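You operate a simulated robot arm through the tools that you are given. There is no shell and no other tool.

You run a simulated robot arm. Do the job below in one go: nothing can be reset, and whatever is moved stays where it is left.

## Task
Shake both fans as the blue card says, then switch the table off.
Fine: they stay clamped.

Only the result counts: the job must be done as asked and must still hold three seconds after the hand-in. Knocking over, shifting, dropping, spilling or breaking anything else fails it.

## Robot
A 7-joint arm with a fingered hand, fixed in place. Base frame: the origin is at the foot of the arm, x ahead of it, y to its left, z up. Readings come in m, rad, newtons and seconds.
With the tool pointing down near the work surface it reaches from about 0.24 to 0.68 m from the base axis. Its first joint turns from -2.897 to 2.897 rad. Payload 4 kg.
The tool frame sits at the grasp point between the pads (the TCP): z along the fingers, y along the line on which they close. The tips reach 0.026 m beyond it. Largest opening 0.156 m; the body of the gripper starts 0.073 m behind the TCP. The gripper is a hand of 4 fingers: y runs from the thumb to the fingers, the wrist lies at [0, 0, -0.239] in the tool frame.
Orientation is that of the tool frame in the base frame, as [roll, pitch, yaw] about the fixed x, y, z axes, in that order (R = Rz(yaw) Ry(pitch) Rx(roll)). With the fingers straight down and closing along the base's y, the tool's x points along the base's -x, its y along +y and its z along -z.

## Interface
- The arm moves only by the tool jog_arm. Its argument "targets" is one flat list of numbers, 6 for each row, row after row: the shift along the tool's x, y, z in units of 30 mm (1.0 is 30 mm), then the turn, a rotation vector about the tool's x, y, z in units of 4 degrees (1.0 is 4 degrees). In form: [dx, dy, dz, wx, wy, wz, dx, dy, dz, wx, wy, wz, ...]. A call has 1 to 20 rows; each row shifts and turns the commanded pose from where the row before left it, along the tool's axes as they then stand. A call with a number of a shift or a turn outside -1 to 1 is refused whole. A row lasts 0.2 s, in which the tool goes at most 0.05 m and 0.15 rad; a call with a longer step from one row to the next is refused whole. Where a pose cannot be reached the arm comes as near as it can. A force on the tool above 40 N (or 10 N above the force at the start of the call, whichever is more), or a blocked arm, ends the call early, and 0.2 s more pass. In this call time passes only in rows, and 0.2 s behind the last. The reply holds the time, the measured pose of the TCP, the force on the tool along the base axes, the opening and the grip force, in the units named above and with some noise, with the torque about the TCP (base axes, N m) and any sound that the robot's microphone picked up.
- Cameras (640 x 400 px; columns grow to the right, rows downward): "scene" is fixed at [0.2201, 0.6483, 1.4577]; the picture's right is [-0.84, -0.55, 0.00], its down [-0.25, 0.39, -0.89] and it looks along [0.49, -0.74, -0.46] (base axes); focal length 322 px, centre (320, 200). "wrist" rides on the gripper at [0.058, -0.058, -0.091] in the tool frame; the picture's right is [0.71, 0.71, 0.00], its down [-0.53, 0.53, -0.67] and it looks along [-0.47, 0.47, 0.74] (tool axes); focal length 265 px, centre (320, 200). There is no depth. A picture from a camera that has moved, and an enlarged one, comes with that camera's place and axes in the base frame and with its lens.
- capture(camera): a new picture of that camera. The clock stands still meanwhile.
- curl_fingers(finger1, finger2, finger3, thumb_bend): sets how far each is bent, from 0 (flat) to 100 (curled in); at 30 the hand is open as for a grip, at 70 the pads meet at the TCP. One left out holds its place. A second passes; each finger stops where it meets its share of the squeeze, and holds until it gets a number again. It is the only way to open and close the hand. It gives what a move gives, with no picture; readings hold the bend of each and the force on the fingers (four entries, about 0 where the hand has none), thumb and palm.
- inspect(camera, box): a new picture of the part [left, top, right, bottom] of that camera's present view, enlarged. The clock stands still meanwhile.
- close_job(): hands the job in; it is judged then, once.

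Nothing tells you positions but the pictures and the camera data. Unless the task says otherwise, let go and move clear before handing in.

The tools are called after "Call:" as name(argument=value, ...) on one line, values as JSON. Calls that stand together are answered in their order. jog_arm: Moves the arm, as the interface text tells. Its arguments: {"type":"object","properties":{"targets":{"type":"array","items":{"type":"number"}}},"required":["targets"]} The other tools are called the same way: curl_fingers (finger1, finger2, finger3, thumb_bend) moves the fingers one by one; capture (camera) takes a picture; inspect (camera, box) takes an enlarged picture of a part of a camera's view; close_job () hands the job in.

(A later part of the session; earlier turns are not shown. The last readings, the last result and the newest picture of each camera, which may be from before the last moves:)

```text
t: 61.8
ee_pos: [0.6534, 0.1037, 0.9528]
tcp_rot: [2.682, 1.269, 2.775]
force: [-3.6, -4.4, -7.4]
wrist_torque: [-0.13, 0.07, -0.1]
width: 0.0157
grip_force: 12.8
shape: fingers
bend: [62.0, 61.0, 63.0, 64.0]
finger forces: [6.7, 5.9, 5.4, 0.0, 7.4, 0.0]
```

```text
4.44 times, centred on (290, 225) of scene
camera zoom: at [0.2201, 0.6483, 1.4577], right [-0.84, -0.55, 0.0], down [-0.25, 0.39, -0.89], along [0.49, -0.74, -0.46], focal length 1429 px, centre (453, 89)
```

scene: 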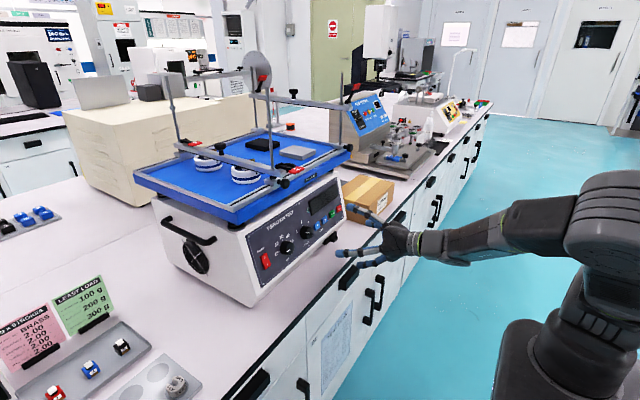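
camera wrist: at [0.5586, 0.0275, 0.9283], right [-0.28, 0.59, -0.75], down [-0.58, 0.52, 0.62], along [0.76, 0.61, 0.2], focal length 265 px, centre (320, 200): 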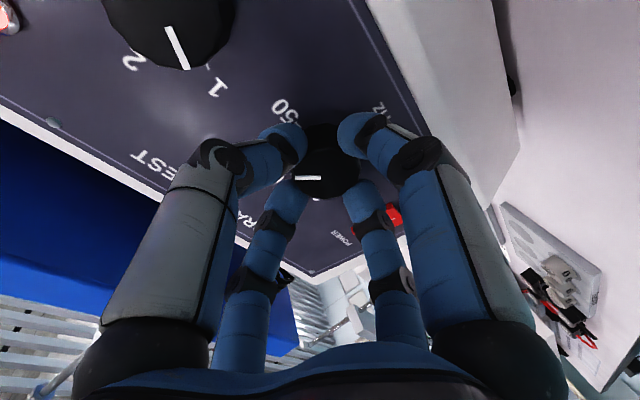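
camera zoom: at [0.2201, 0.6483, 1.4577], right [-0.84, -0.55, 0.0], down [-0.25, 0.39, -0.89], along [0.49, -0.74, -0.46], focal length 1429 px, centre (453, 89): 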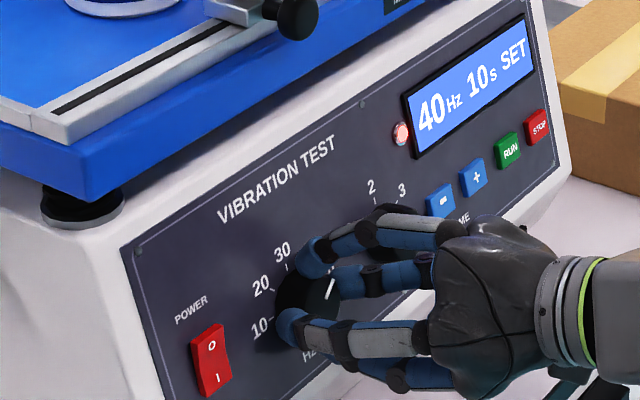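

Hz now sits at 40. I'll release, back off, and pre-rotate again for the LEVEL knob.

Call:
curl_fingers(finger1=46, finger2=46, finger3=46, thumb_bend=46)

Call:
jog_arm(targets=[0, 0, -0.5, 0, 0, 0, 0, 0, -0.5, 0, 0, 0, 0, 0, -0.5, 0, 0, 0, 0, 0, 0, 0, 0, -1, 0, 0, 0, 0, 0, -1, 0, 0, 0, 0, 0, -1, 0, 0, 0, 0, 0, -1, 0, 0, 0, 0, 0, -1, 0, 0, 0, 0, 0, -1, 0, 0, 0, 0, 0, -1, 0, 0, 0, 0, 0, -1, 0, 0, 0, 0, 0, -1, 0, 0, 0, 0, 0, -1, 0, 0, 0, 0, 0, -1, 0, 0, 0, 0, 0, -1, 0, 0, 0, 0, 0, -1, 0, 0, 0, 0, 0, -1, 0, 0, 0, 0, 0, -1, 0, 0, 0, 0, 0, -1, 0, 0, 0, 0, 0, -1])

Call:
capture(camera="wrist")

Call:
inspect(camera="scene", box=[230, 180, 350, 270])

```text
t: 62.8
ee_pos: [0.6543, 0.1032, 0.9535]
tcp_rot: [2.68, 1.271, 2.776]
force: [-0.2, -0.6, -1.4]
wrist_torque: [-0.02, -0.01, 0.01]
width: 0.0619
grip_force: 0.0
shape: fingers
bend: [46.0, 46.0, 46.0, 46.0]
finger forces: [0.0, 0.1, 0.0, 0.1, 0.0, 0.0]
```

```text
t: 67.0
ee_pos: [0.6089, 0.0971, 0.9648]
tcp_rot: [-1.878, 0.499, -1.609]
force: [0.5, -0.3, 0.2]
wrist_torque: [0.04, 0.03, 0.0]
width: 0.0619
grip_force: 0.1
shape: fingers
bend: [46.0, 46.0, 46.0, 46.0]
finger forces: [0.1, 0.1, 0.1, 0.1, 0.1, 0.1]
```

```text
taken
camera wrist: at [0.5361, 0.0104, 1.0101], right [-0.22, -0.29, -0.93], down [-0.77, 0.63, -0.01], along [0.59, 0.72, -0.37], focal length 265 px, centre (320, 200)
```

wrist: 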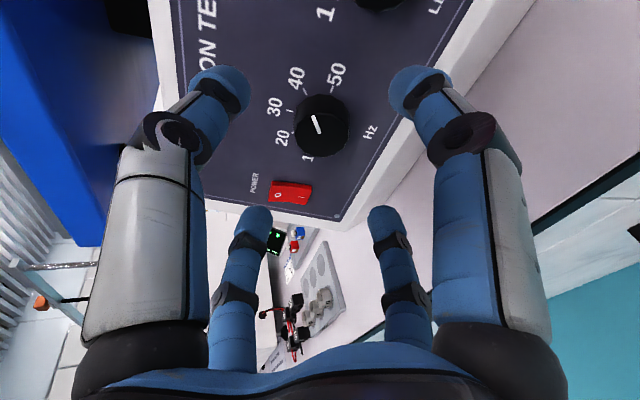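

```text
4.44 times, centred on (290, 225) of scene
camera zoom: at [0.2201, 0.6483, 1.4577], right [-0.84, -0.55, 0.0], down [-0.25, 0.39, -0.89], along [0.49, -0.74, -0.46], focal length 1429 px, centre (453, 89)
```

zoom: 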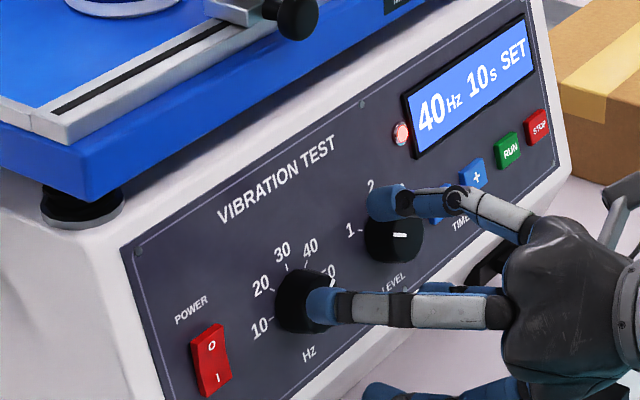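

Hz pointer confirmed at 40. I'll now shift right to the LEVEL knob (y≈0.018), straighten the yaw slightly and finish the pre-rotation.

Call:
jog_arm(targets=[0.609, -0.306, -0.103, 0.15, 0.15, 0, 0.609, -0.306, -0.103, 0.15, 0.15, 0, 0.609, -0.306, -0.103, 0.15, 0.15, 0, 0.609, -0.306, -0.103, 0.15, 0.15, 0, 0, 0, 0, 0, 0, -1, 0, 0, 0, 0, 0, -1, 0, 0, 0, 0, 0, -1, 0, 0, 0, 0, 0, -1, 0, 0, 0, 0, 0, -1, 0, 0, 0, 0, 0, -1])

Call:
capture(camera="wrist")

Call:
inspect(camera="scene", box=[260, 170, 380, 260])

```text
t: 69.2
ee_pos: [0.6038, 0.0152, 0.9651]
tcp_rot: [-1.823, 0.081, -1.538]
force: [-0.1, 0.3, -0.9]
wrist_torque: [0.01, 0.0, -0.02]
width: 0.0617
grip_force: 0.1
shape: fingers
bend: [46.0, 46.0, 46.0, 46.0]
finger forces: [0.0, 0.0, 0.0, 0.0, 0.1, 0.0]
```

```text
taken
camera wrist: at [0.5324, -0.0509, 1.0386], right [-0.16, -0.65, -0.74], down [-0.8, 0.53, -0.3], along [0.58, 0.54, -0.6], focal length 265 px, centre (320, 200)
```

wrist: 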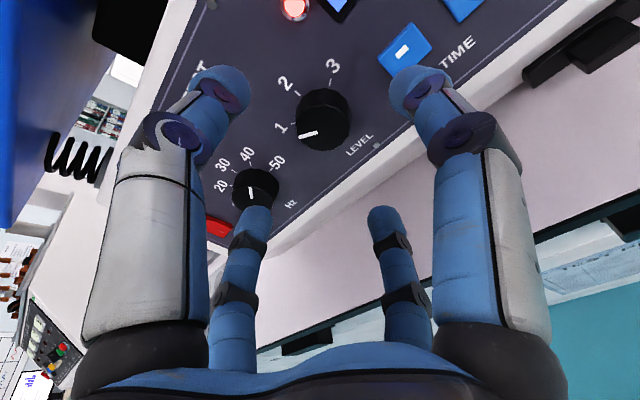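

```text
4.44 times, centred on (320, 215) of scene
camera zoom: at [0.2201, 0.6483, 1.4577], right [-0.84, -0.55, 0.0], down [-0.25, 0.39, -0.89], along [0.49, -0.74, -0.46], focal length 1429 px, centre (320, 133)
```

zoom: 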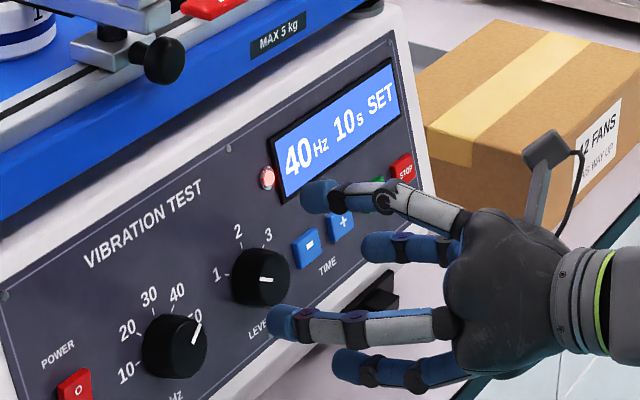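

The LEVEL knob also lines up with my estimate. I'll advance along the tool axis to surround it.

Call:
jog_arm(targets=[0.02, 0, 0.35, 0, 0, 0, 0.02, 0, 0.35, 0, 0, 0, 0.02, 0, 0.35, 0, 0, 0, 0, 0, 0.25, 0, 0, 0])

Call:
capture(camera="wrist")

```text
t: 70.2
ee_pos: [0.6413, 0.0139, 0.9553]
tcp_rot: [-1.825, 0.085, -1.539]
force: [0.5, -0.2, 1.1]
wrist_torque: [0.01, -0.05, 0.0]
width: 0.0617
grip_force: 0.0
shape: fingers
bend: [46.0, 46.0, 46.0, 46.0]
finger forces: [0.1, 0.0, 0.0, 0.0, 0.0, 0.1]
```

```text
taken
camera wrist: at [0.5691, -0.051, 1.0288], right [-0.16, -0.65, -0.74], down [-0.8, 0.53, -0.3], along [0.58, 0.54, -0.6], focal length 265 px, centre (320, 200)
```

wrist: 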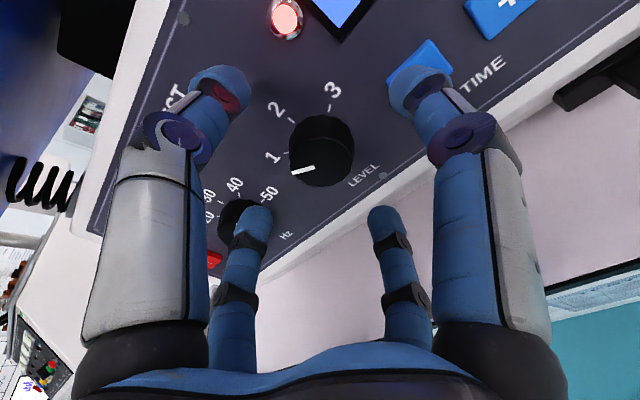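

The finger nearest the "−" button could brush it, so I'll narrow the opening a bit before the last 12 mm.

Call:
curl_fingers(finger1=53, finger2=50, finger3=50, thumb_bend=50)

Call:
jog_arm(targets=[-0.025, -0.015, 0.2, 0, 0, 0, -0.025, -0.015, 0.21, 0, 0, 0])

Call:
capture(camera="wrist")

Call:
inspect(camera="scene", box=[260, 170, 380, 260])

```text
t: 71.2
ee_pos: [0.6407, 0.0152, 0.9554]
tcp_rot: [-1.822, 0.084, -1.538]
force: [1.2, -0.5, -0.4]
wrist_torque: [0.02, -0.04, 0.0]
width: 0.0472
grip_force: 0.1
shape: fingers
bend: [53.0, 50.0, 50.0, 50.0]
finger forces: [0.1, 0.1, 0.1, 0.0, 0.0, 0.0]
```

```text
t: 71.8
ee_pos: [0.6535, 0.0175, 0.9526]
tcp_rot: [-1.826, 0.082, -1.539]
force: [-0.1, -0.2, 0.4]
wrist_torque: [-0.03, 0.0, 0.0]
width: 0.0474
grip_force: 0.0
shape: fingers
bend: [53.0, 50.0, 50.0, 50.0]
finger forces: [0.0, 0.0, 0.0, 0.0, 0.0, 0.1]
```

```text
taken
camera wrist: at [0.581, -0.0491, 1.0265], right [-0.16, -0.65, -0.74], down [-0.8, 0.53, -0.3], along [0.58, 0.54, -0.6], focal length 265 px, centre (320, 200)
```

wrist: 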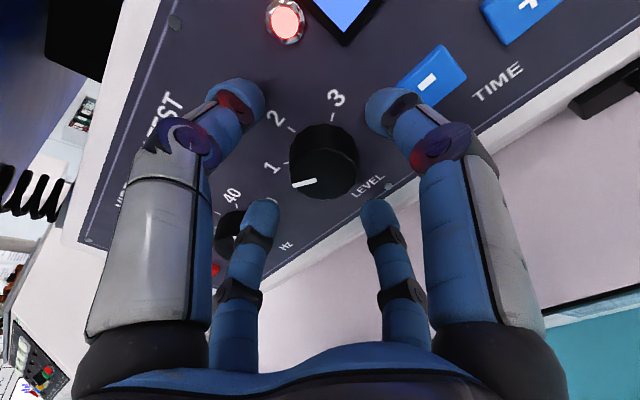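

```text
4.44 times, centred on (320, 215) of scene
camera zoom: at [0.2201, 0.6483, 1.4577], right [-0.84, -0.55, 0.0], down [-0.25, 0.39, -0.89], along [0.49, -0.74, -0.46], focal length 1429 px, centre (320, 133)
```

zoom: 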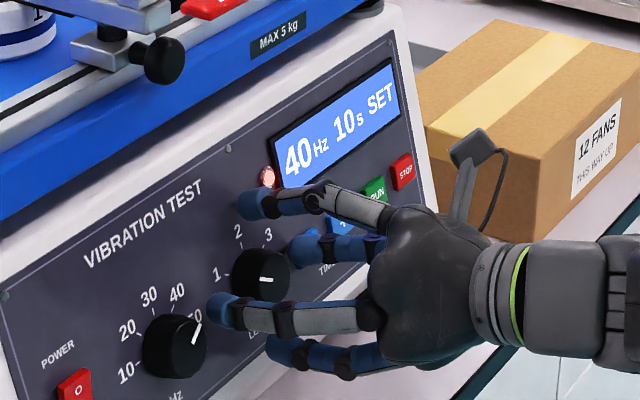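

Call:
curl_fingers(finger1=68, finger2=68, finger3=68, thumb_bend=68)

Call:
jog_arm(targets=[0, 0, 0, 0, 0, 1, 0, 0, 0, 0, 0, 1, 0, 0, 0, 0, 0, 1, 0, 0, 0, 0, 0, 1, 0, 0, 0, 0, 0, 1, 0, 0, 0, 0, 0, 1, 0, 0, 0, 0, 0, 1, 0, 0, 0, 0, 0, 1])

Call:
capture(camera="wrist")

Call:
inspect(camera="scene", box=[260, 170, 380, 260])

```text
t: 72.8
ee_pos: [0.652, 0.0166, 0.9522]
tcp_rot: [-1.824, 0.085, -1.539]
force: [0.1, -3.0, 0.6]
wrist_torque: [-0.01, 0.01, -0.1]
width: 0.0168
grip_force: 12.1
shape: fingers
bend: [62.0, 61.0, 62.0, 64.0]
finger forces: [6.1, 6.3, 5.3, 0.0, 7.1, 0.0]
```

```text
t: 74.6
ee_pos: [0.6547, 0.0172, 0.9534]
tcp_rot: [-1.885, 0.624, -1.703]
force: [-8.7, -8.5, 1.1]
wrist_torque: [-0.08, 0.01, -0.22]
width: 0.0169
grip_force: 15.1
shape: fingers
bend: [61.0, 61.0, 63.0, 64.0]
finger forces: [8.3, 6.0, 5.2, 0.0, 9.5, 0.0]
```

```text
taken
camera wrist: at [0.5723, -0.0682, 0.9868], right [-0.24, -0.15, -0.96], down [-0.71, 0.7, 0.07], along [0.66, 0.7, -0.28], focal length 265 px, centre (320, 200)
```

wrist: 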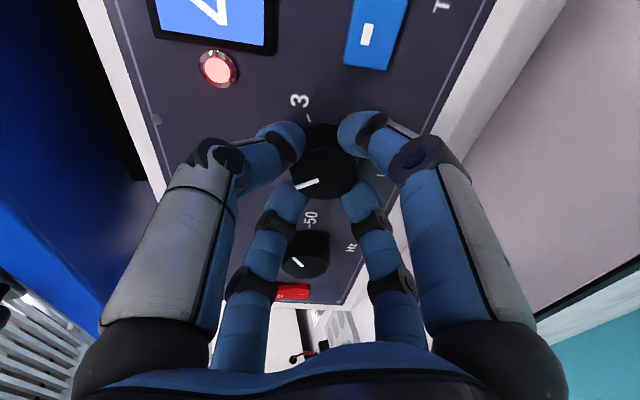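

```text
4.44 times, centred on (320, 215) of scene
camera zoom: at [0.2201, 0.6483, 1.4577], right [-0.84, -0.55, 0.0], down [-0.25, 0.39, -0.89], along [0.49, -0.74, -0.46], focal length 1429 px, centre (320, 133)
```

zoom: 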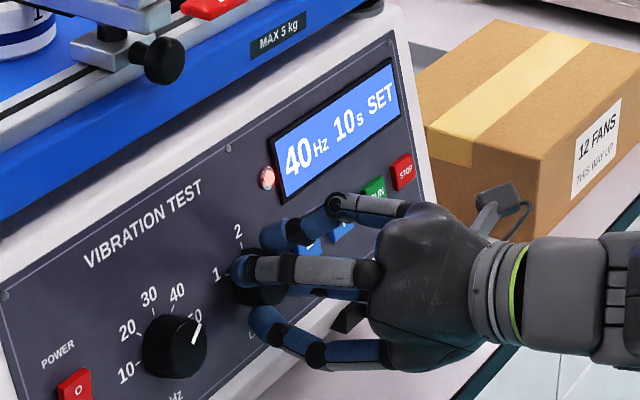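

Call:
jog_arm(targets=[0, 0, 0, 0, 0, 1, 0, 0, 0, 0, 0, 1, 0, 0, 0, 0, 0, 1, 0, 0, 0, 0, 0, 1, 0, 0, 0, 0, 0, 1, 0, 0, 0, 0, 0, 1])

Call:
capture(camera="wrist")

Call:
inspect(camera="scene", box=[260, 170, 380, 260])

```text
t: 76.0
ee_pos: [0.6533, 0.0163, 0.9524]
tcp_rot: [-2.061, 1.009, -1.942]
force: [-12.6, -10.7, 1.2]
wrist_torque: [-0.08, 0.0, -0.31]
width: 0.0169
grip_force: 15.7
shape: fingers
bend: [61.0, 62.0, 63.0, 64.0]
finger forces: [8.4, 5.5, 5.6, 0.0, 12.0, 0.0]
```

```text
taken
camera wrist: at [0.5638, -0.0663, 0.9535], right [-0.25, 0.26, -0.93], down [-0.63, 0.68, 0.37], along [0.73, 0.68, -0.01], focal length 265 px, centre (320, 200)
```

wrist: 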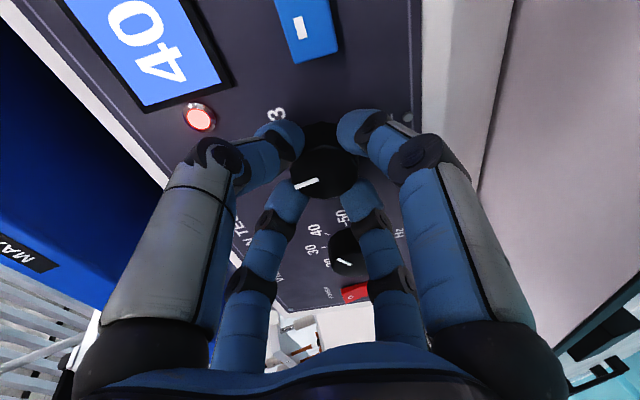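

```text
4.44 times, centred on (320, 215) of scene
camera zoom: at [0.2201, 0.6483, 1.4577], right [-0.84, -0.55, 0.0], down [-0.25, 0.39, -0.89], along [0.49, -0.74, -0.46], focal length 1429 px, centre (320, 133)
```

zoom: 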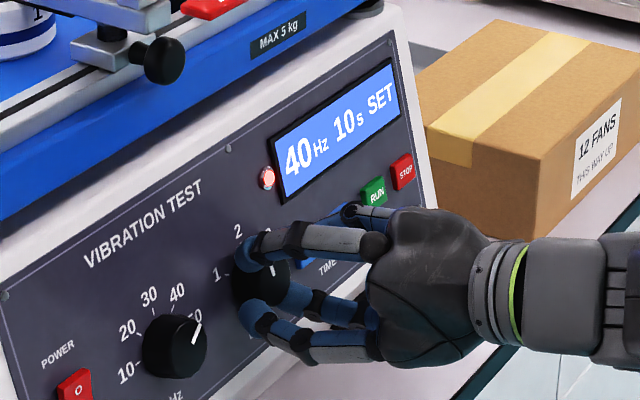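

Call:
inspect(camera="scene", box=[290, 205, 335, 240])

```text
11.43 times, centred on (312, 222) of scene
camera zoom: at [0.2201, 0.6483, 1.4577], right [-0.84, -0.55, 0.0], down [-0.25, 0.39, -0.89], along [0.49, -0.74, -0.46], focal length 3675 px, centre (406, -57)
```

zoom: 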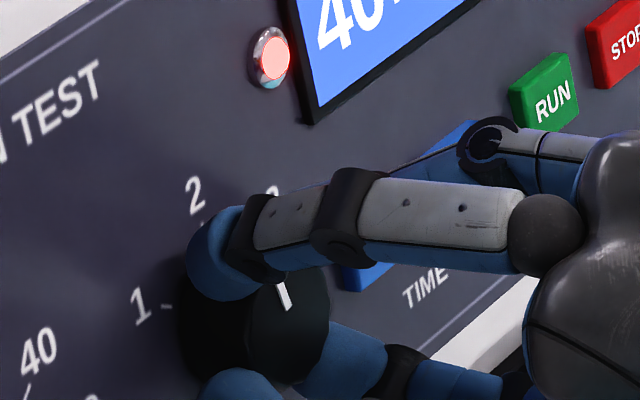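

The LEVEL pointer is now about 17° short of 2, which sits straight up. I'll turn roughly 18° more.

Call:
jog_arm(targets=[0, 0, 0, 0, 0, 1, 0, 0, 0, 0, 0, 1, 0, 0, 0, 0, 0, 1, 0, 0, 0, 0, 0, 1, 0, 0, 0, 0, 0, 0.6])

Call:
inspect(camera="scene", box=[290, 205, 335, 240])

Call:
capture(camera="wrist")

```text
t: 77.2
ee_pos: [0.6547, 0.017, 0.9529]
tcp_rot: [-2.522, 1.26, -2.445]
force: [-8.6, -11.3, -1.4]
wrist_torque: [-0.16, 0.01, -0.39]
width: 0.0171
grip_force: 14.9
shape: fingers
bend: [61.0, 62.0, 63.0, 63.0]
finger forces: [7.5, 4.6, 5.6, 0.0, 12.8, 0.0]
```

```text
11.43 times, centred on (312, 222) of scene
camera zoom: at [0.2201, 0.6483, 1.4577], right [-0.84, -0.55, 0.0], down [-0.25, 0.39, -0.89], along [0.49, -0.74, -0.46], focal length 3675 px, centre (406, -57)
```

zoom: 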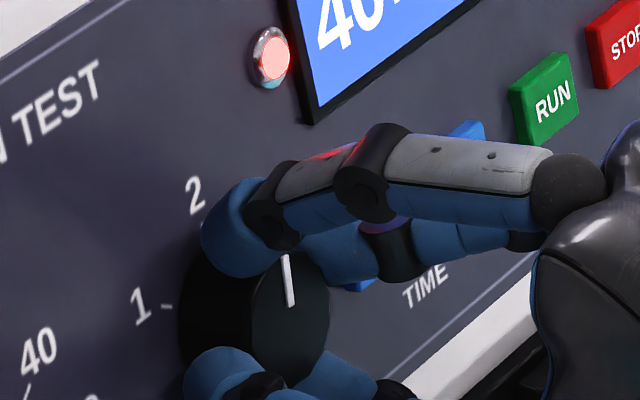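

```text
taken
camera wrist: at [0.5571, -0.0554, 0.9306], right [-0.24, 0.55, -0.8], down [-0.57, 0.58, 0.57], along [0.78, 0.59, 0.18], focal length 265 px, centre (320, 200)
```

wrist: 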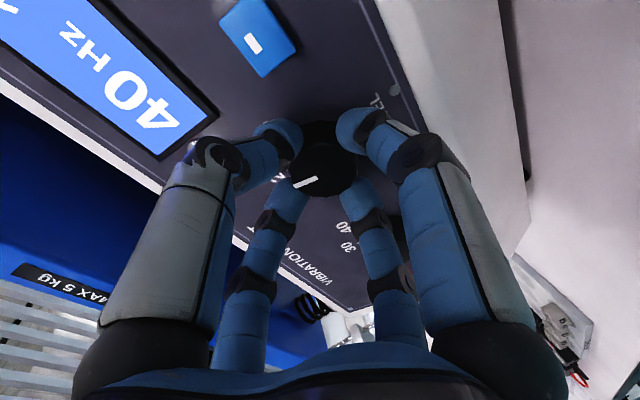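

LEVEL now points essentially straight up at 2. I'll release and back off to verify.

Call:
curl_fingers(finger1=48, finger2=48, finger3=48, thumb_bend=48)

Call:
jog_arm(targets=[0, 0, -0.5, 0, 0, 0, 0, 0, -0.6, 0, 0, 0, 0, 0, -0.6, 0, 0, 0, 0, 0, -0.6, 0, 0, 0])

Call:
inspect(camera="scene", box=[260, 180, 350, 250])

Call:
capture(camera="wrist")

```text
t: 78.2
ee_pos: [0.6537, 0.0179, 0.952]
tcp_rot: [-2.52, 1.257, -2.442]
force: [-0.3, -0.8, 0.0]
wrist_torque: [-0.04, -0.01, 0.02]
width: 0.0557
grip_force: 0.1
shape: fingers
bend: [48.0, 48.0, 48.0, 48.0]
finger forces: [0.0, 0.0, 0.0, 0.1, 0.0, 0.0]
```

```text
t: 79.2
ee_pos: [0.5871, 0.0134, 0.9692]
tcp_rot: [-2.524, 1.258, -2.444]
force: [0.5, 0.3, 0.0]
wrist_torque: [-0.01, -0.02, -0.01]
width: 0.0563
grip_force: 0.1
shape: fingers
bend: [48.0, 48.0, 48.0, 48.0]
finger forces: [0.0, 0.1, 0.1, 0.0, 0.0, 0.0]
```

```text
5.71 times, centred on (305, 215) of scene
camera zoom: at [0.2201, 0.6483, 1.4577], right [-0.84, -0.55, 0.0], down [-0.25, 0.39, -0.89], along [0.49, -0.74, -0.46], focal length 1838 px, centre (406, 114)
```

zoom: 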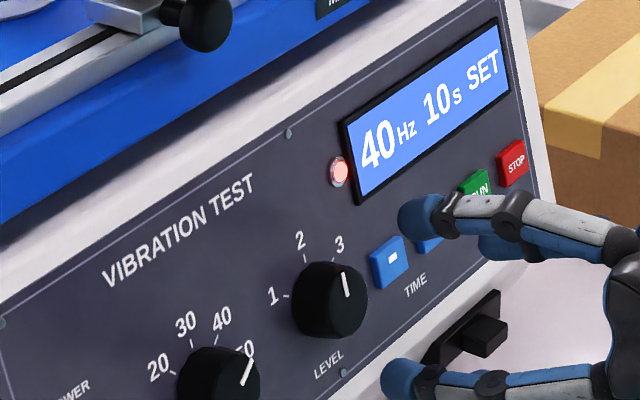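

```text
taken
camera wrist: at [0.4905, -0.0584, 0.9475], right [-0.24, 0.55, -0.8], down [-0.57, 0.58, 0.57], along [0.78, 0.6, 0.18], focal length 265 px, centre (320, 200)
```

wrist: 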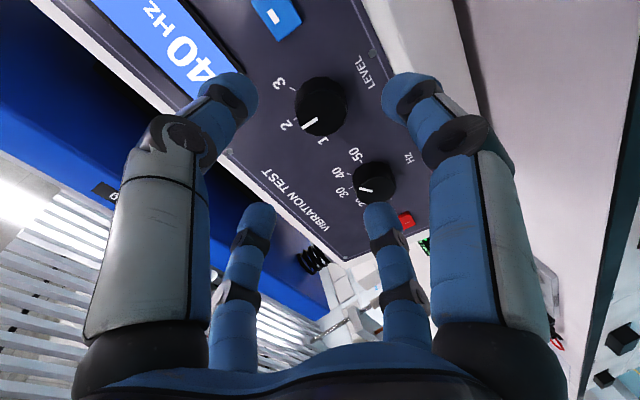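

Call:
inspect(camera="wrist", box=[250, 60, 400, 210])

```text
2.67 times, centred on (325, 135) of wrist
camera zoom: at [0.4905, -0.0584, 0.9475], right [-0.24, 0.55, -0.8], down [-0.57, 0.58, 0.57], along [0.78, 0.6, 0.18], focal length 708 px, centre (307, 373)
```

zoom: 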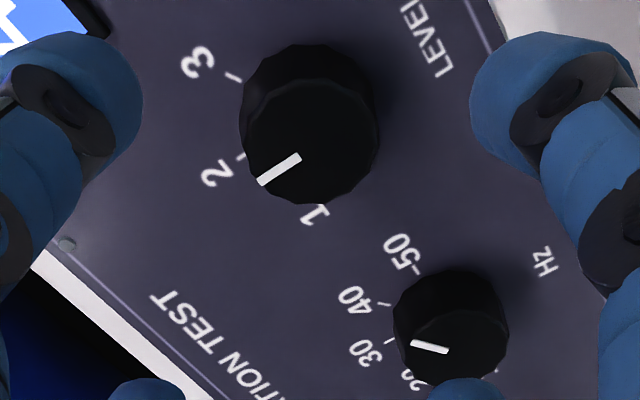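

Both knobs check out: Hz reads 40 and LEVEL points at 2. Next is TIME: I'll form the pointing hand again and move in front of the "−" button.

Call:
curl_fingers(finger1=100, finger2=100, finger3=70, thumb_bend=100)

Call:
jog_arm(targets=[0, 0, 0, 0, 0.33, 1, 0, 0, 0, 0, 0.33, 1, 0, 0, 0, 0, 0.34, 1, 0.236, -0.69, 0.3, 0, 0, 0, 0.236, -0.69, 0.3, 0, 0, 0, 0.236, -0.69, 0.3, 0, 0, 0])

Call:
inspect(camera="scene", box=[280, 180, 400, 270])

Call:
capture(camera="wrist")

```text
t: 80.2
ee_pos: [0.5874, 0.0149, 0.9695]
tcp_rot: [-2.52, 1.258, -2.44]
force: [-1.2, 0.6, 0.9]
wrist_torque: [0.02, 0.05, 0.0]
width: 0.0232
grip_force: 0.1
shape: fingers
bend: [94.0, 94.0, 70.0, 100.0]
finger forces: [0.0, 0.0, 0.0, 0.0, 0.0, 0.1]
```

```text
t: 81.6
ee_pos: [0.6085, -0.0454, 0.9398]
tcp_rot: [3.075, 1.249, 3.122]
force: [0.7, 0.3, -0.4]
wrist_torque: [-0.02, 0.02, 0.0]
width: 0.0231
grip_force: 0.1
shape: fingers
bend: [95.0, 94.0, 70.0, 100.0]
finger forces: [0.0, 0.1, 0.0, 0.0, 0.1, 0.0]
```

```text
4.44 times, centred on (340, 225) of scene
camera zoom: at [0.2201, 0.6483, 1.4577], right [-0.84, -0.55, 0.0], down [-0.25, 0.39, -0.89], along [0.49, -0.74, -0.46], focal length 1429 px, centre (231, 89)
```

zoom: 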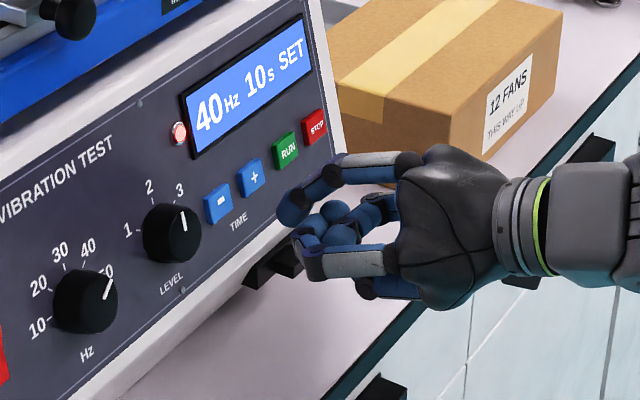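

```text
taken
camera wrist: at [0.5051, -0.1071, 0.9126], right [-0.25, 0.71, -0.66], down [-0.49, 0.49, 0.72], along [0.83, 0.5, 0.22], focal length 265 px, centre (320, 200)
```

wrist: 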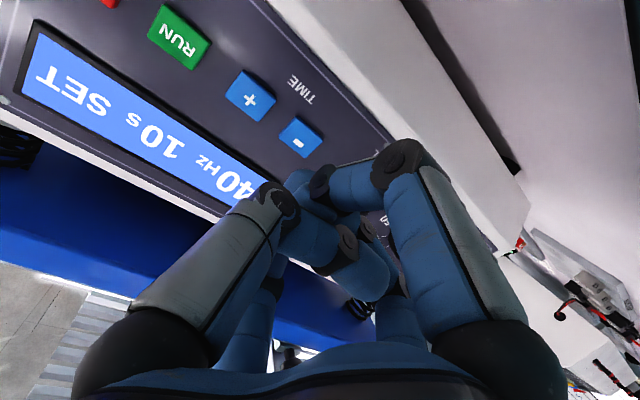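

The pointing finger is lined up with "−" (display still "40 Hz 10 s SET"). I'll approach to within about 1 cm, then press gently.

Call:
jog_arm(targets=[-0.063, -0.007, 0.28, 0, 0, 0, -0.063, -0.007, 0.28, 0, 0, 0, -0.063, -0.007, 0.28, 0, 0, 0, -0.05, -0.007, 0.2, 0, 0, 0])

Call:
inspect(camera="scene", box=[280, 180, 400, 270])

Call:
capture(camera="wrist")

```text
t: 82.6
ee_pos: [0.641, -0.0463, 0.9379]
tcp_rot: [3.075, 1.248, 3.119]
force: [-0.2, -0.1, -1.1]
wrist_torque: [-0.02, 0.0, -0.04]
width: 0.0236
grip_force: 0.0
shape: fingers
bend: [95.0, 94.0, 70.0, 100.0]
finger forces: [0.0, 0.0, 0.1, 0.1, 0.1, 0.1]
```

```text
4.44 times, centred on (340, 225) of scene
camera zoom: at [0.2201, 0.6483, 1.4577], right [-0.84, -0.55, 0.0], down [-0.25, 0.39, -0.89], along [0.49, -0.74, -0.46], focal length 1429 px, centre (231, 89)
```

zoom: 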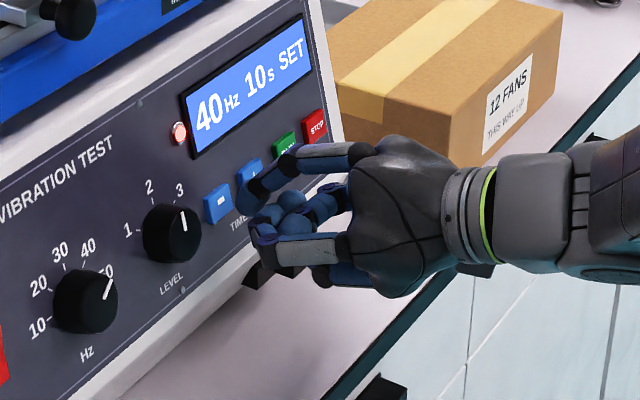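

```text
taken
camera wrist: at [0.538, -0.1068, 0.9093], right [-0.25, 0.71, -0.66], down [-0.49, 0.49, 0.72], along [0.84, 0.5, 0.22], focal length 265 px, centre (320, 200)
```

wrist: 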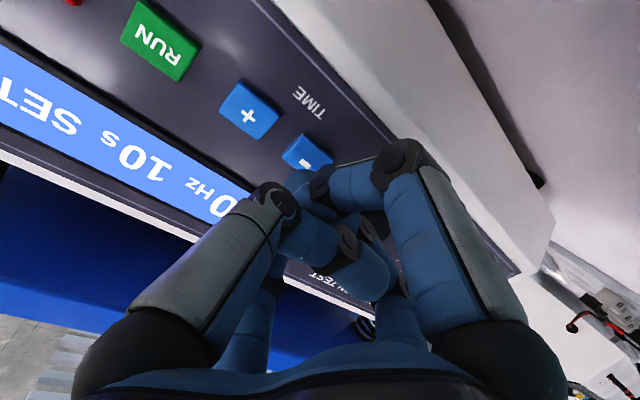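

Call:
jog_arm(targets=[-0.021, 0, 0.065, 0, 0, 0, -0.021, 0, 0.065, 0, 0, 0, -0.021, 0, 0.065, 0, 0, 0, -0.021, 0, 0.065, 0, 0, 0])

Call:
inspect(camera="scene", box=[280, 180, 400, 270])

```text
t: 83.6
ee_pos: [0.6496, -0.0457, 0.935]
tcp_rot: [3.071, 1.247, 3.121]
force: [0.2, -0.9, 0.5]
wrist_torque: [0.02, 0.04, -0.01]
width: 0.0231
grip_force: 0.0
shape: fingers
bend: [95.0, 94.0, 70.0, 100.0]
finger forces: [0.0, 0.0, 0.1, 0.0, 0.1, 0.1]
```

```text
4.44 times, centred on (340, 225) of scene
camera zoom: at [0.2201, 0.6483, 1.4577], right [-0.84, -0.55, 0.0], down [-0.25, 0.39, -0.89], along [0.49, -0.74, -0.46], focal length 1429 px, centre (231, 89)
```

zoom: 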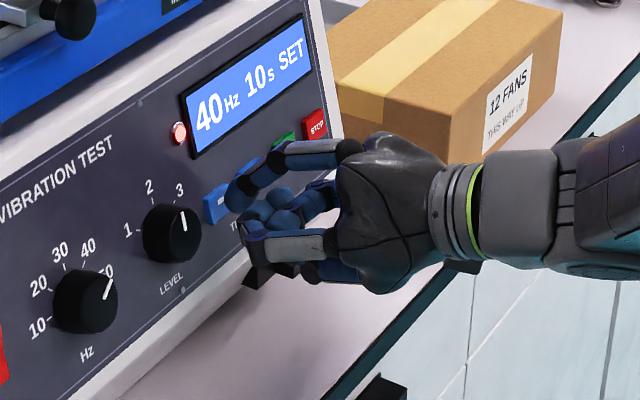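

Call:
jog_arm(targets=[-0.015, 0, 0.05, 0, 0, 0, -0.015, 0, 0.05, 0, 0, 0])

Call:
inspect(camera="scene", box=[300, 180, 370, 240])

```text
t: 84.2
ee_pos: [0.6528, -0.0461, 0.9362]
tcp_rot: [3.075, 1.249, 3.119]
force: [0.1, 1.6, -0.3]
wrist_torque: [-0.01, 0.0, 0.01]
width: 0.0235
grip_force: 0.1
shape: fingers
bend: [95.0, 94.0, 70.0, 100.0]
finger forces: [0.1, 0.0, 0.1, 0.0, 0.0, 0.0]
```

```text
6.67 times, centred on (335, 210) of scene
camera zoom: at [0.2201, 0.6483, 1.4577], right [-0.84, -0.55, 0.0], down [-0.25, 0.39, -0.89], along [0.49, -0.74, -0.46], focal length 2144 px, centre (220, 133)
```

zoom: 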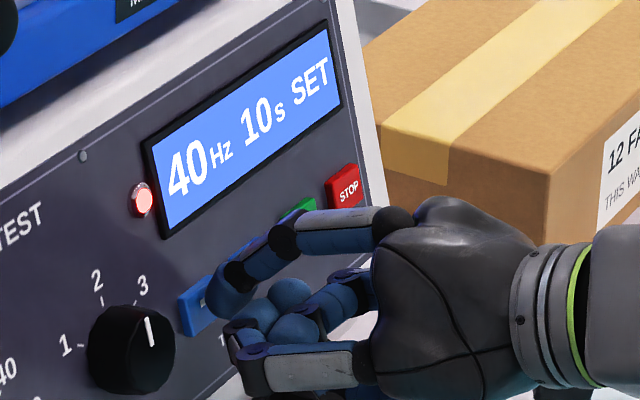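

Call:
jog_arm(targets=[-0.015, 0, 0.05, 0, 0, 0, -0.015, 0, 0.05, 0, 0, 0])

Call:
inspect(camera="scene", box=[300, 180, 370, 240])

```text
t: 84.8
ee_pos: [0.6566, -0.0456, 0.9363]
tcp_rot: [3.073, 1.249, 3.119]
force: [0.2, -0.4, -0.3]
wrist_torque: [0.03, 0.02, -0.01]
width: 0.0234
grip_force: 0.1
shape: fingers
bend: [95.0, 94.0, 70.0, 100.0]
finger forces: [0.0, 0.0, 0.1, 0.1, 0.0, 0.0]
```

```text
6.67 times, centred on (335, 210) of scene
camera zoom: at [0.2201, 0.6483, 1.4577], right [-0.84, -0.55, 0.0], down [-0.25, 0.39, -0.89], along [0.49, -0.74, -0.46], focal length 2144 px, centre (220, 133)
```

zoom: 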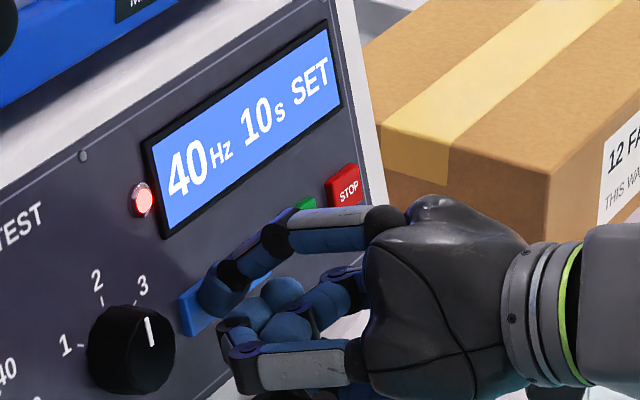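

Call:
jog_arm(targets=[-0.015, 0, 0.05, 0, 0, 0])

Call:
inspect(camera="scene", box=[300, 180, 370, 240])

```text
t: 85.2
ee_pos: [0.656, -0.0452, 0.9348]
tcp_rot: [3.073, 1.248, 3.118]
force: [0.1, -0.3, 0.3]
wrist_torque: [-0.01, 0.0, 0.01]
width: 0.0234
grip_force: 1.0
shape: fingers
bend: [95.0, 94.0, 70.0, 100.0]
finger forces: [0.0, 0.0, 0.2, 0.0, 0.1, 0.0]
```

```text
6.67 times, centred on (335, 210) of scene
camera zoom: at [0.2201, 0.6483, 1.4577], right [-0.84, -0.55, 0.0], down [-0.25, 0.39, -0.89], along [0.49, -0.74, -0.46], focal length 2144 px, centre (220, 133)
```

zoom: 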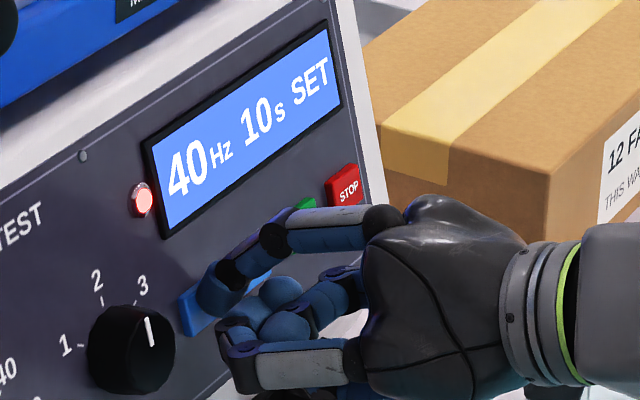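

Call:
jog_arm(targets=[-0.015, 0, 0.05, 0, 0, 0, -0.015, 0, 0.05, 0, 0, 0])

Call:
inspect(camera="scene", box=[300, 180, 370, 240])

```text
t: 85.8
ee_pos: [0.6607, -0.0462, 0.936]
tcp_rot: [3.076, 1.247, 3.12]
force: [-1.5, -0.8, 0.5]
wrist_torque: [-0.03, -0.03, 0.0]
width: 0.0234
grip_force: 1.3
shape: fingers
bend: [95.0, 94.0, 70.0, 100.0]
finger forces: [0.0, 0.1, 2.3, 0.0, 0.1, 0.1]
heard: click
```

```text
6.67 times, centred on (335, 210) of scene
camera zoom: at [0.2201, 0.6483, 1.4577], right [-0.84, -0.55, 0.0], down [-0.25, 0.39, -0.89], along [0.49, -0.74, -0.46], focal length 2144 px, centre (220, 133)
```

zoom: 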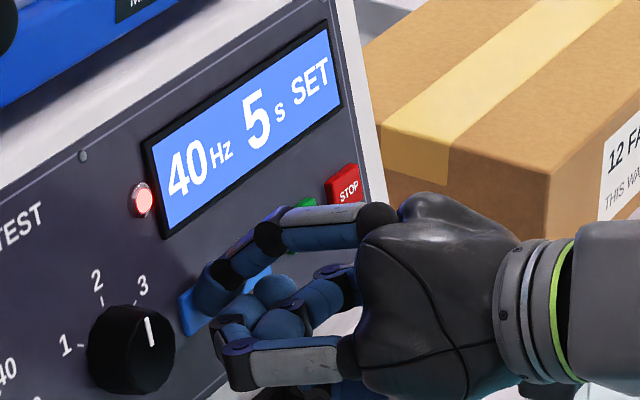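

A click was heard and the display now reads "40 Hz 5 s SET". I'll back off the button, and before running I'll check that both fans are really clamped.

Call:
jog_arm(targets=[0.1, 0, -0.3, 0, 0, 0, 0.15, 0, -0.5, 0, 0, 0, 0.15, 0, -0.5, 0, 0, 0, 0.15, 0, -0.5, 0, 0, 0])

Call:
inspect(camera="scene", box=[165, 130, 265, 200])

Call:
inspect(camera="scene", box=[220, 140, 320, 210])

Call:
inspect(camera="scene", box=[150, 55, 290, 155])

Call:
inspect(camera="scene", box=[290, 170, 360, 240])

```text
t: 86.8
ee_pos: [0.6029, -0.048, 0.9371]
tcp_rot: [3.078, 1.249, 3.121]
force: [-0.4, -0.6, -0.1]
wrist_torque: [-0.01, 0.01, -0.05]
width: 0.0233
grip_force: 0.1
shape: fingers
bend: [95.0, 94.0, 70.0, 100.0]
finger forces: [0.1, 0.1, 0.0, 0.0, 0.1, 0.0]
```

```text
5.71 times, centred on (215, 165) of scene
camera zoom: at [0.2201, 0.6483, 1.4577], right [-0.84, -0.55, 0.0], down [-0.25, 0.39, -0.89], along [0.49, -0.74, -0.46], focal length 1838 px, centre (920, 400)
```

zoom: 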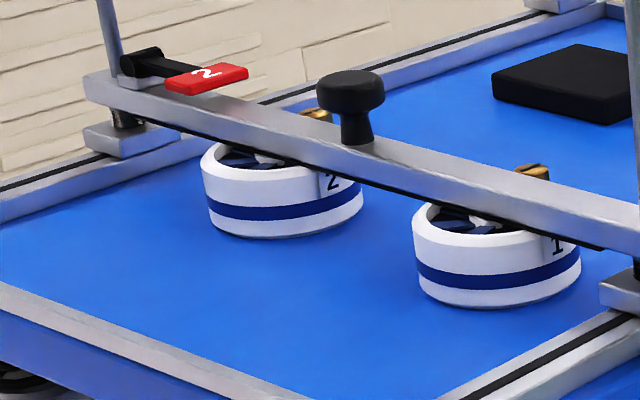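

```text
5.71 times, centred on (270, 175) of scene
camera zoom: at [0.2201, 0.6483, 1.4577], right [-0.84, -0.55, 0.0], down [-0.25, 0.39, -0.89], along [0.49, -0.74, -0.46], focal length 1838 px, centre (606, 343)
```

zoom: 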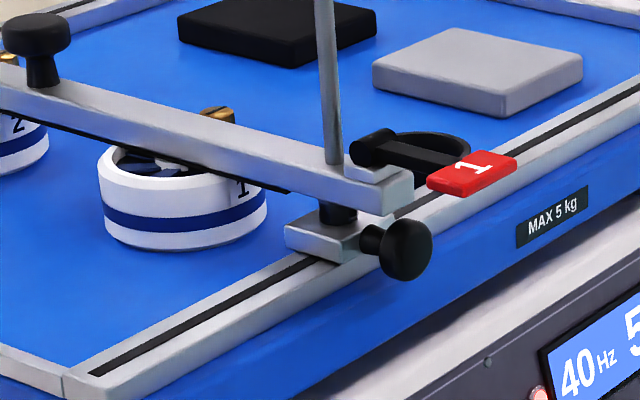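

```text
4.00 times, centred on (220, 105) of scene
camera zoom: at [0.2201, 0.6483, 1.4577], right [-0.84, -0.55, 0.0], down [-0.25, 0.39, -0.89], along [0.49, -0.74, -0.46], focal length 1286 px, centre (720, 580)
```

zoom: 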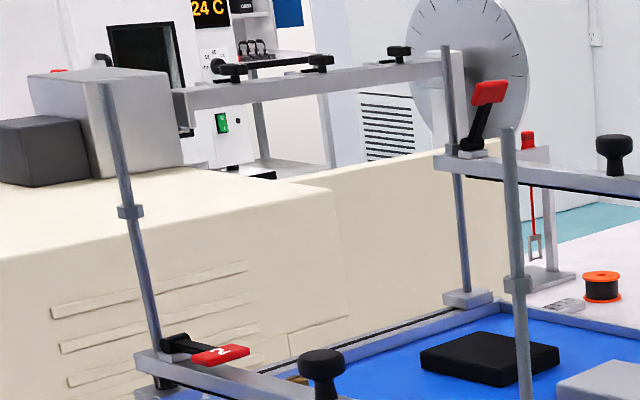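

```text
5.71 times, centred on (325, 205) of scene
camera zoom: at [0.2201, 0.6483, 1.4577], right [-0.84, -0.55, 0.0], down [-0.25, 0.39, -0.89], along [0.49, -0.74, -0.46], focal length 1838 px, centre (291, 171)
```

zoom: 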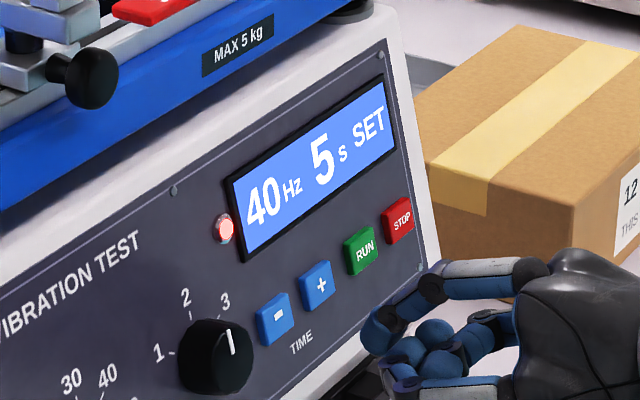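

Both front-bar levers (1 and 2) lie flat, so the fans look clamped. I want a closer look at the black ring by lever 1 and the two loose-looking pads before running.

Call:
inspect(camera="scene", box=[270, 150, 315, 195])

Call:
inspect(camera="scene", box=[240, 125, 325, 170])

Call:
inspect(camera="scene", box=[170, 130, 210, 170])

Call:
inspect(camera="scene", box=[185, 145, 265, 190])

```text
8.89 times, centred on (292, 172) of scene
camera zoom: at [0.2201, 0.6483, 1.4577], right [-0.84, -0.55, 0.0], down [-0.25, 0.39, -0.89], along [0.49, -0.74, -0.46], focal length 2858 px, centre (564, 444)
```

zoom: 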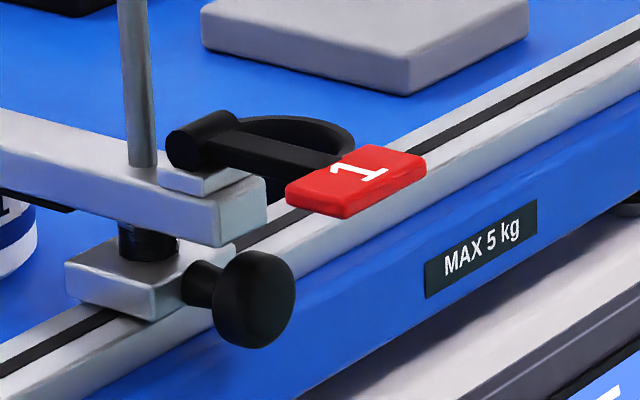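

```text
7.53 times, centred on (282, 148) of scene
camera zoom: at [0.2201, 0.6483, 1.4577], right [-0.84, -0.55, 0.0], down [-0.25, 0.39, -0.89], along [0.49, -0.74, -0.46], focal length 2421 px, centre (602, 595)
```

zoom: 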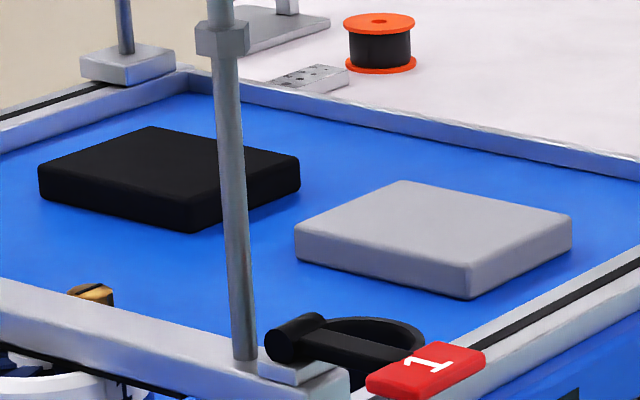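

```text
10.00 times, centred on (190, 150) of scene
camera zoom: at [0.2201, 0.6483, 1.4577], right [-0.84, -0.55, 0.0], down [-0.25, 0.39, -0.89], along [0.49, -0.74, -0.46], focal length 3216 px, centre (1620, 700)
```

zoom: 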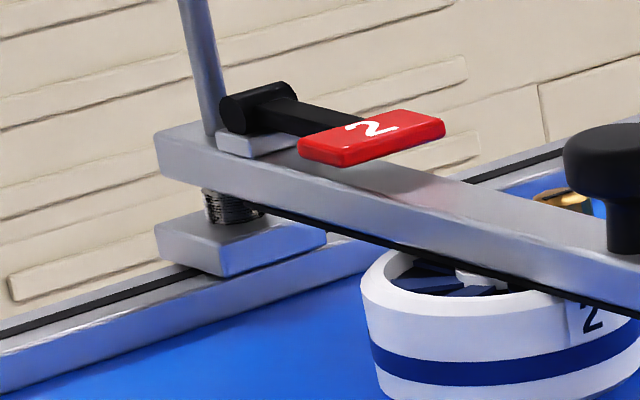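

```text
8.00 times, centred on (225, 168) of scene
camera zoom: at [0.2201, 0.6483, 1.4577], right [-0.84, -0.55, 0.0], down [-0.25, 0.39, -0.89], along [0.49, -0.74, -0.46], focal length 2572 px, centre (1080, 460)
```

zoom: 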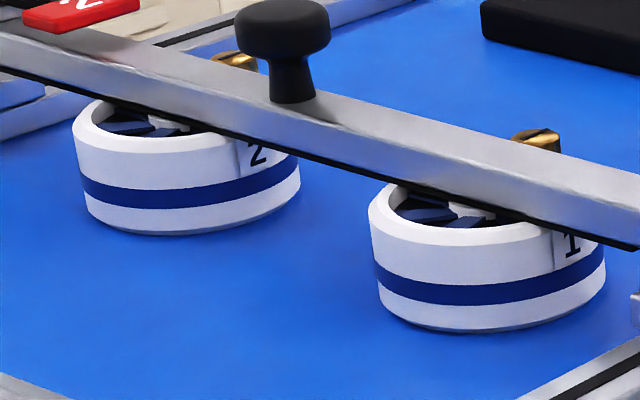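

The levers match each other, but I can't tell what the black ring and the pads are. I'll retreat and raise the hand to look down on the platform with the wrist camera.

Call:
jog_arm(targets=[0.263, 0, -0.79, 0, 0, 0, 0.263, 0, -0.79, 0, 0, 0, 0.263, 0, -0.79, 0, 0, 0, 0.263, 0, -0.79, 0, 0, 0, -0.949, 0, -0.316, 0, 0.78, 0, -0.93, 0, -0.367, 0, 0.78, 0, -0.909, 0, -0.416, 0, 0.78, 0, -0.885, 0, -0.465, 0, 0.78, 0, -0.859, 0, -0.512, 0, 0.78, 0, -0.83, 0, -0.558, 0, 0.78, 0, -0.799, 0, -0.602, 0, 0.78, 0, -0.765, 0, -0.644, 0, 0.78, 0, -0.729, 0, -0.685, 0, 0.78, 0, -0.691, 0, -0.723, 0, 0.78, 0, -0.651, 0, -0.759, 0, 0.78, 0, -0.609, 0, -0.793, 0, 0.78, 0])

Call:
capture(camera="wrist")

```text
t: 90.2
ee_pos: [0.5129, -0.0626, 1.2985]
tcp_rot: [3.117, 0.596, -3.114]
force: [0.5, -0.7, -0.8]
wrist_torque: [0.0, -0.01, 0.01]
width: 0.0234
grip_force: 0.1
shape: fingers
bend: [95.0, 94.0, 70.0, 100.0]
finger forces: [0.0, 0.1, 0.1, 0.0, 0.0, 0.0]
out of reach, approached as far as the arm can: row 4
```

```text
taken
camera wrist: at [0.4155, -0.1255, 1.3399], right [-0.62, 0.69, -0.38], down [0.04, 0.51, 0.86], along [0.79, 0.51, -0.34], focal length 265 px, centre (320, 200)
```

wrist: 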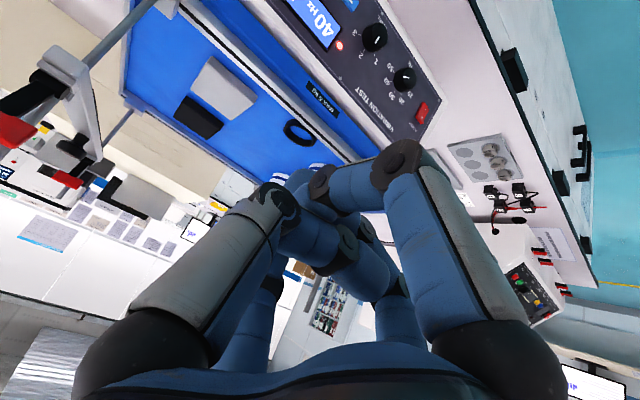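

Call:
inspect(camera="wrist", box=[130, 30, 380, 190])

Call:
inspect(camera="wrist", box=[260, 100, 340, 170])

Call:
inspect(camera="scene", box=[230, 130, 400, 250])

```text
2.50 times, centred on (255, 110) of wrist
camera zoom: at [0.4155, -0.1255, 1.3399], right [-0.62, 0.69, -0.38], down [0.04, 0.51, 0.86], along [0.79, 0.51, -0.34], focal length 664 px, centre (482, 425)
```

zoom: 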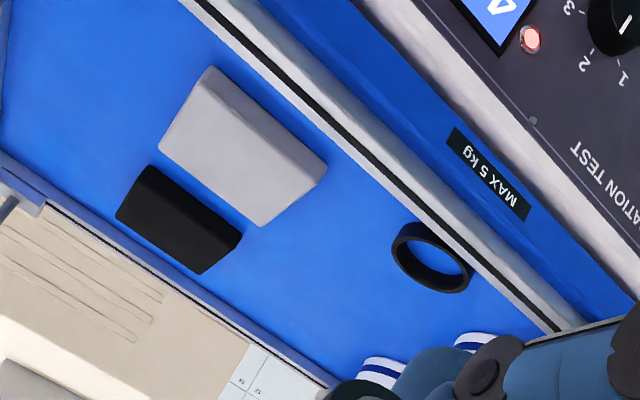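

```text
5.71 times, centred on (300, 135) of wrist
camera zoom: at [0.4155, -0.1255, 1.3399], right [-0.62, 0.69, -0.38], down [0.04, 0.51, 0.86], along [0.79, 0.51, -0.34], focal length 1517 px, centre (434, 571)
```

zoom: 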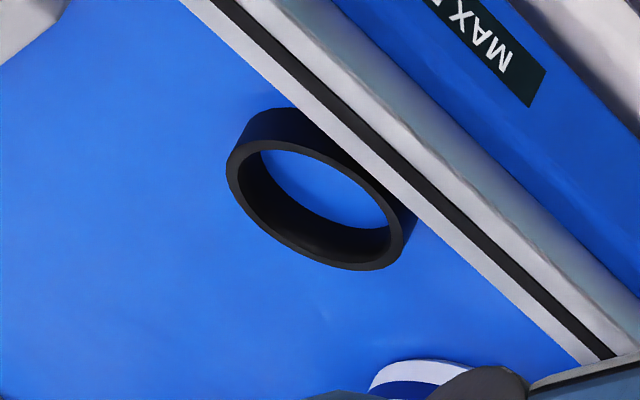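

```text
3.33 times, centred on (315, 190) of scene
camera zoom: at [0.2201, 0.6483, 1.4577], right [-0.84, -0.55, 0.0], down [-0.25, 0.39, -0.89], along [0.49, -0.74, -0.46], focal length 1072 px, centre (337, 233)
```

zoom: 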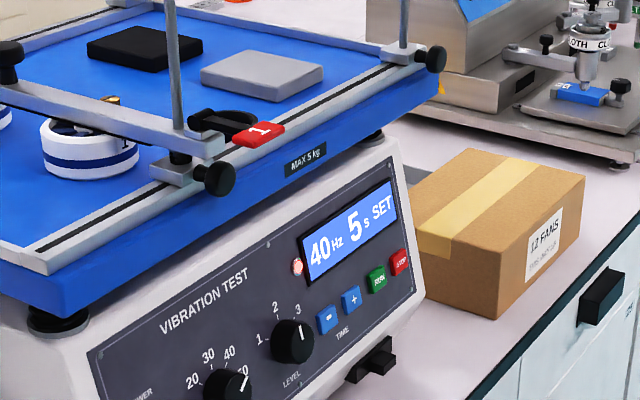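

There are two blocks and a loose black ring on the platform beside the fans. I'll open the hand to clear the view and check how the front bar sits on both fans.

Call:
curl_fingers(finger1=25, finger2=25, finger3=25, thumb_bend=25)

Call:
capture(camera="wrist")

Call:
inspect(camera="wrist", box=[220, 100, 420, 260])

```text
t: 91.2
ee_pos: [0.5117, -0.0638, 1.2986]
tcp_rot: [3.115, 0.596, -3.112]
force: [0.1, 0.3, -0.6]
wrist_torque: [0.03, 0.01, -0.01]
width: 0.1148
grip_force: 0.2
shape: fingers
bend: [25.0, 25.0, 25.0, 25.0]
finger forces: [0.0, 0.0, 0.0, 0.1, 0.0, 0.0]
```

```text
taken
camera wrist: at [0.4156, -0.1252, 1.3394], right [-0.61, 0.69, -0.38], down [0.04, 0.51, 0.86], along [0.79, 0.51, -0.34], focal length 265 px, centre (320, 200)
```

wrist: 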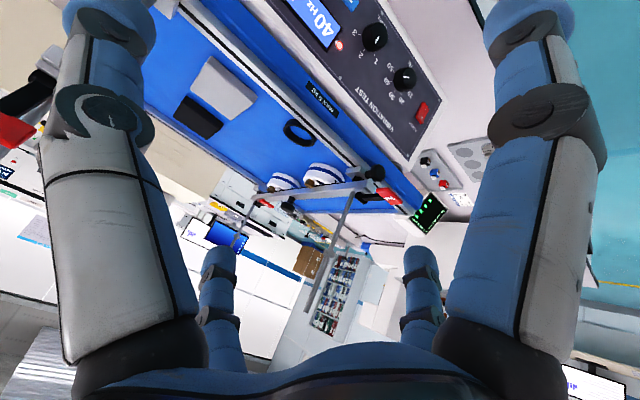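

```text
2.50 times, centred on (320, 180) of wrist
camera zoom: at [0.4156, -0.1252, 1.3394], right [-0.61, 0.69, -0.38], down [0.04, 0.51, 0.86], along [0.79, 0.51, -0.34], focal length 664 px, centre (320, 250)
```

zoom: 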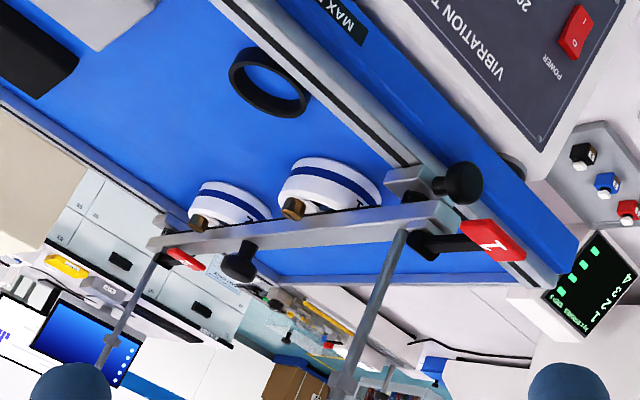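

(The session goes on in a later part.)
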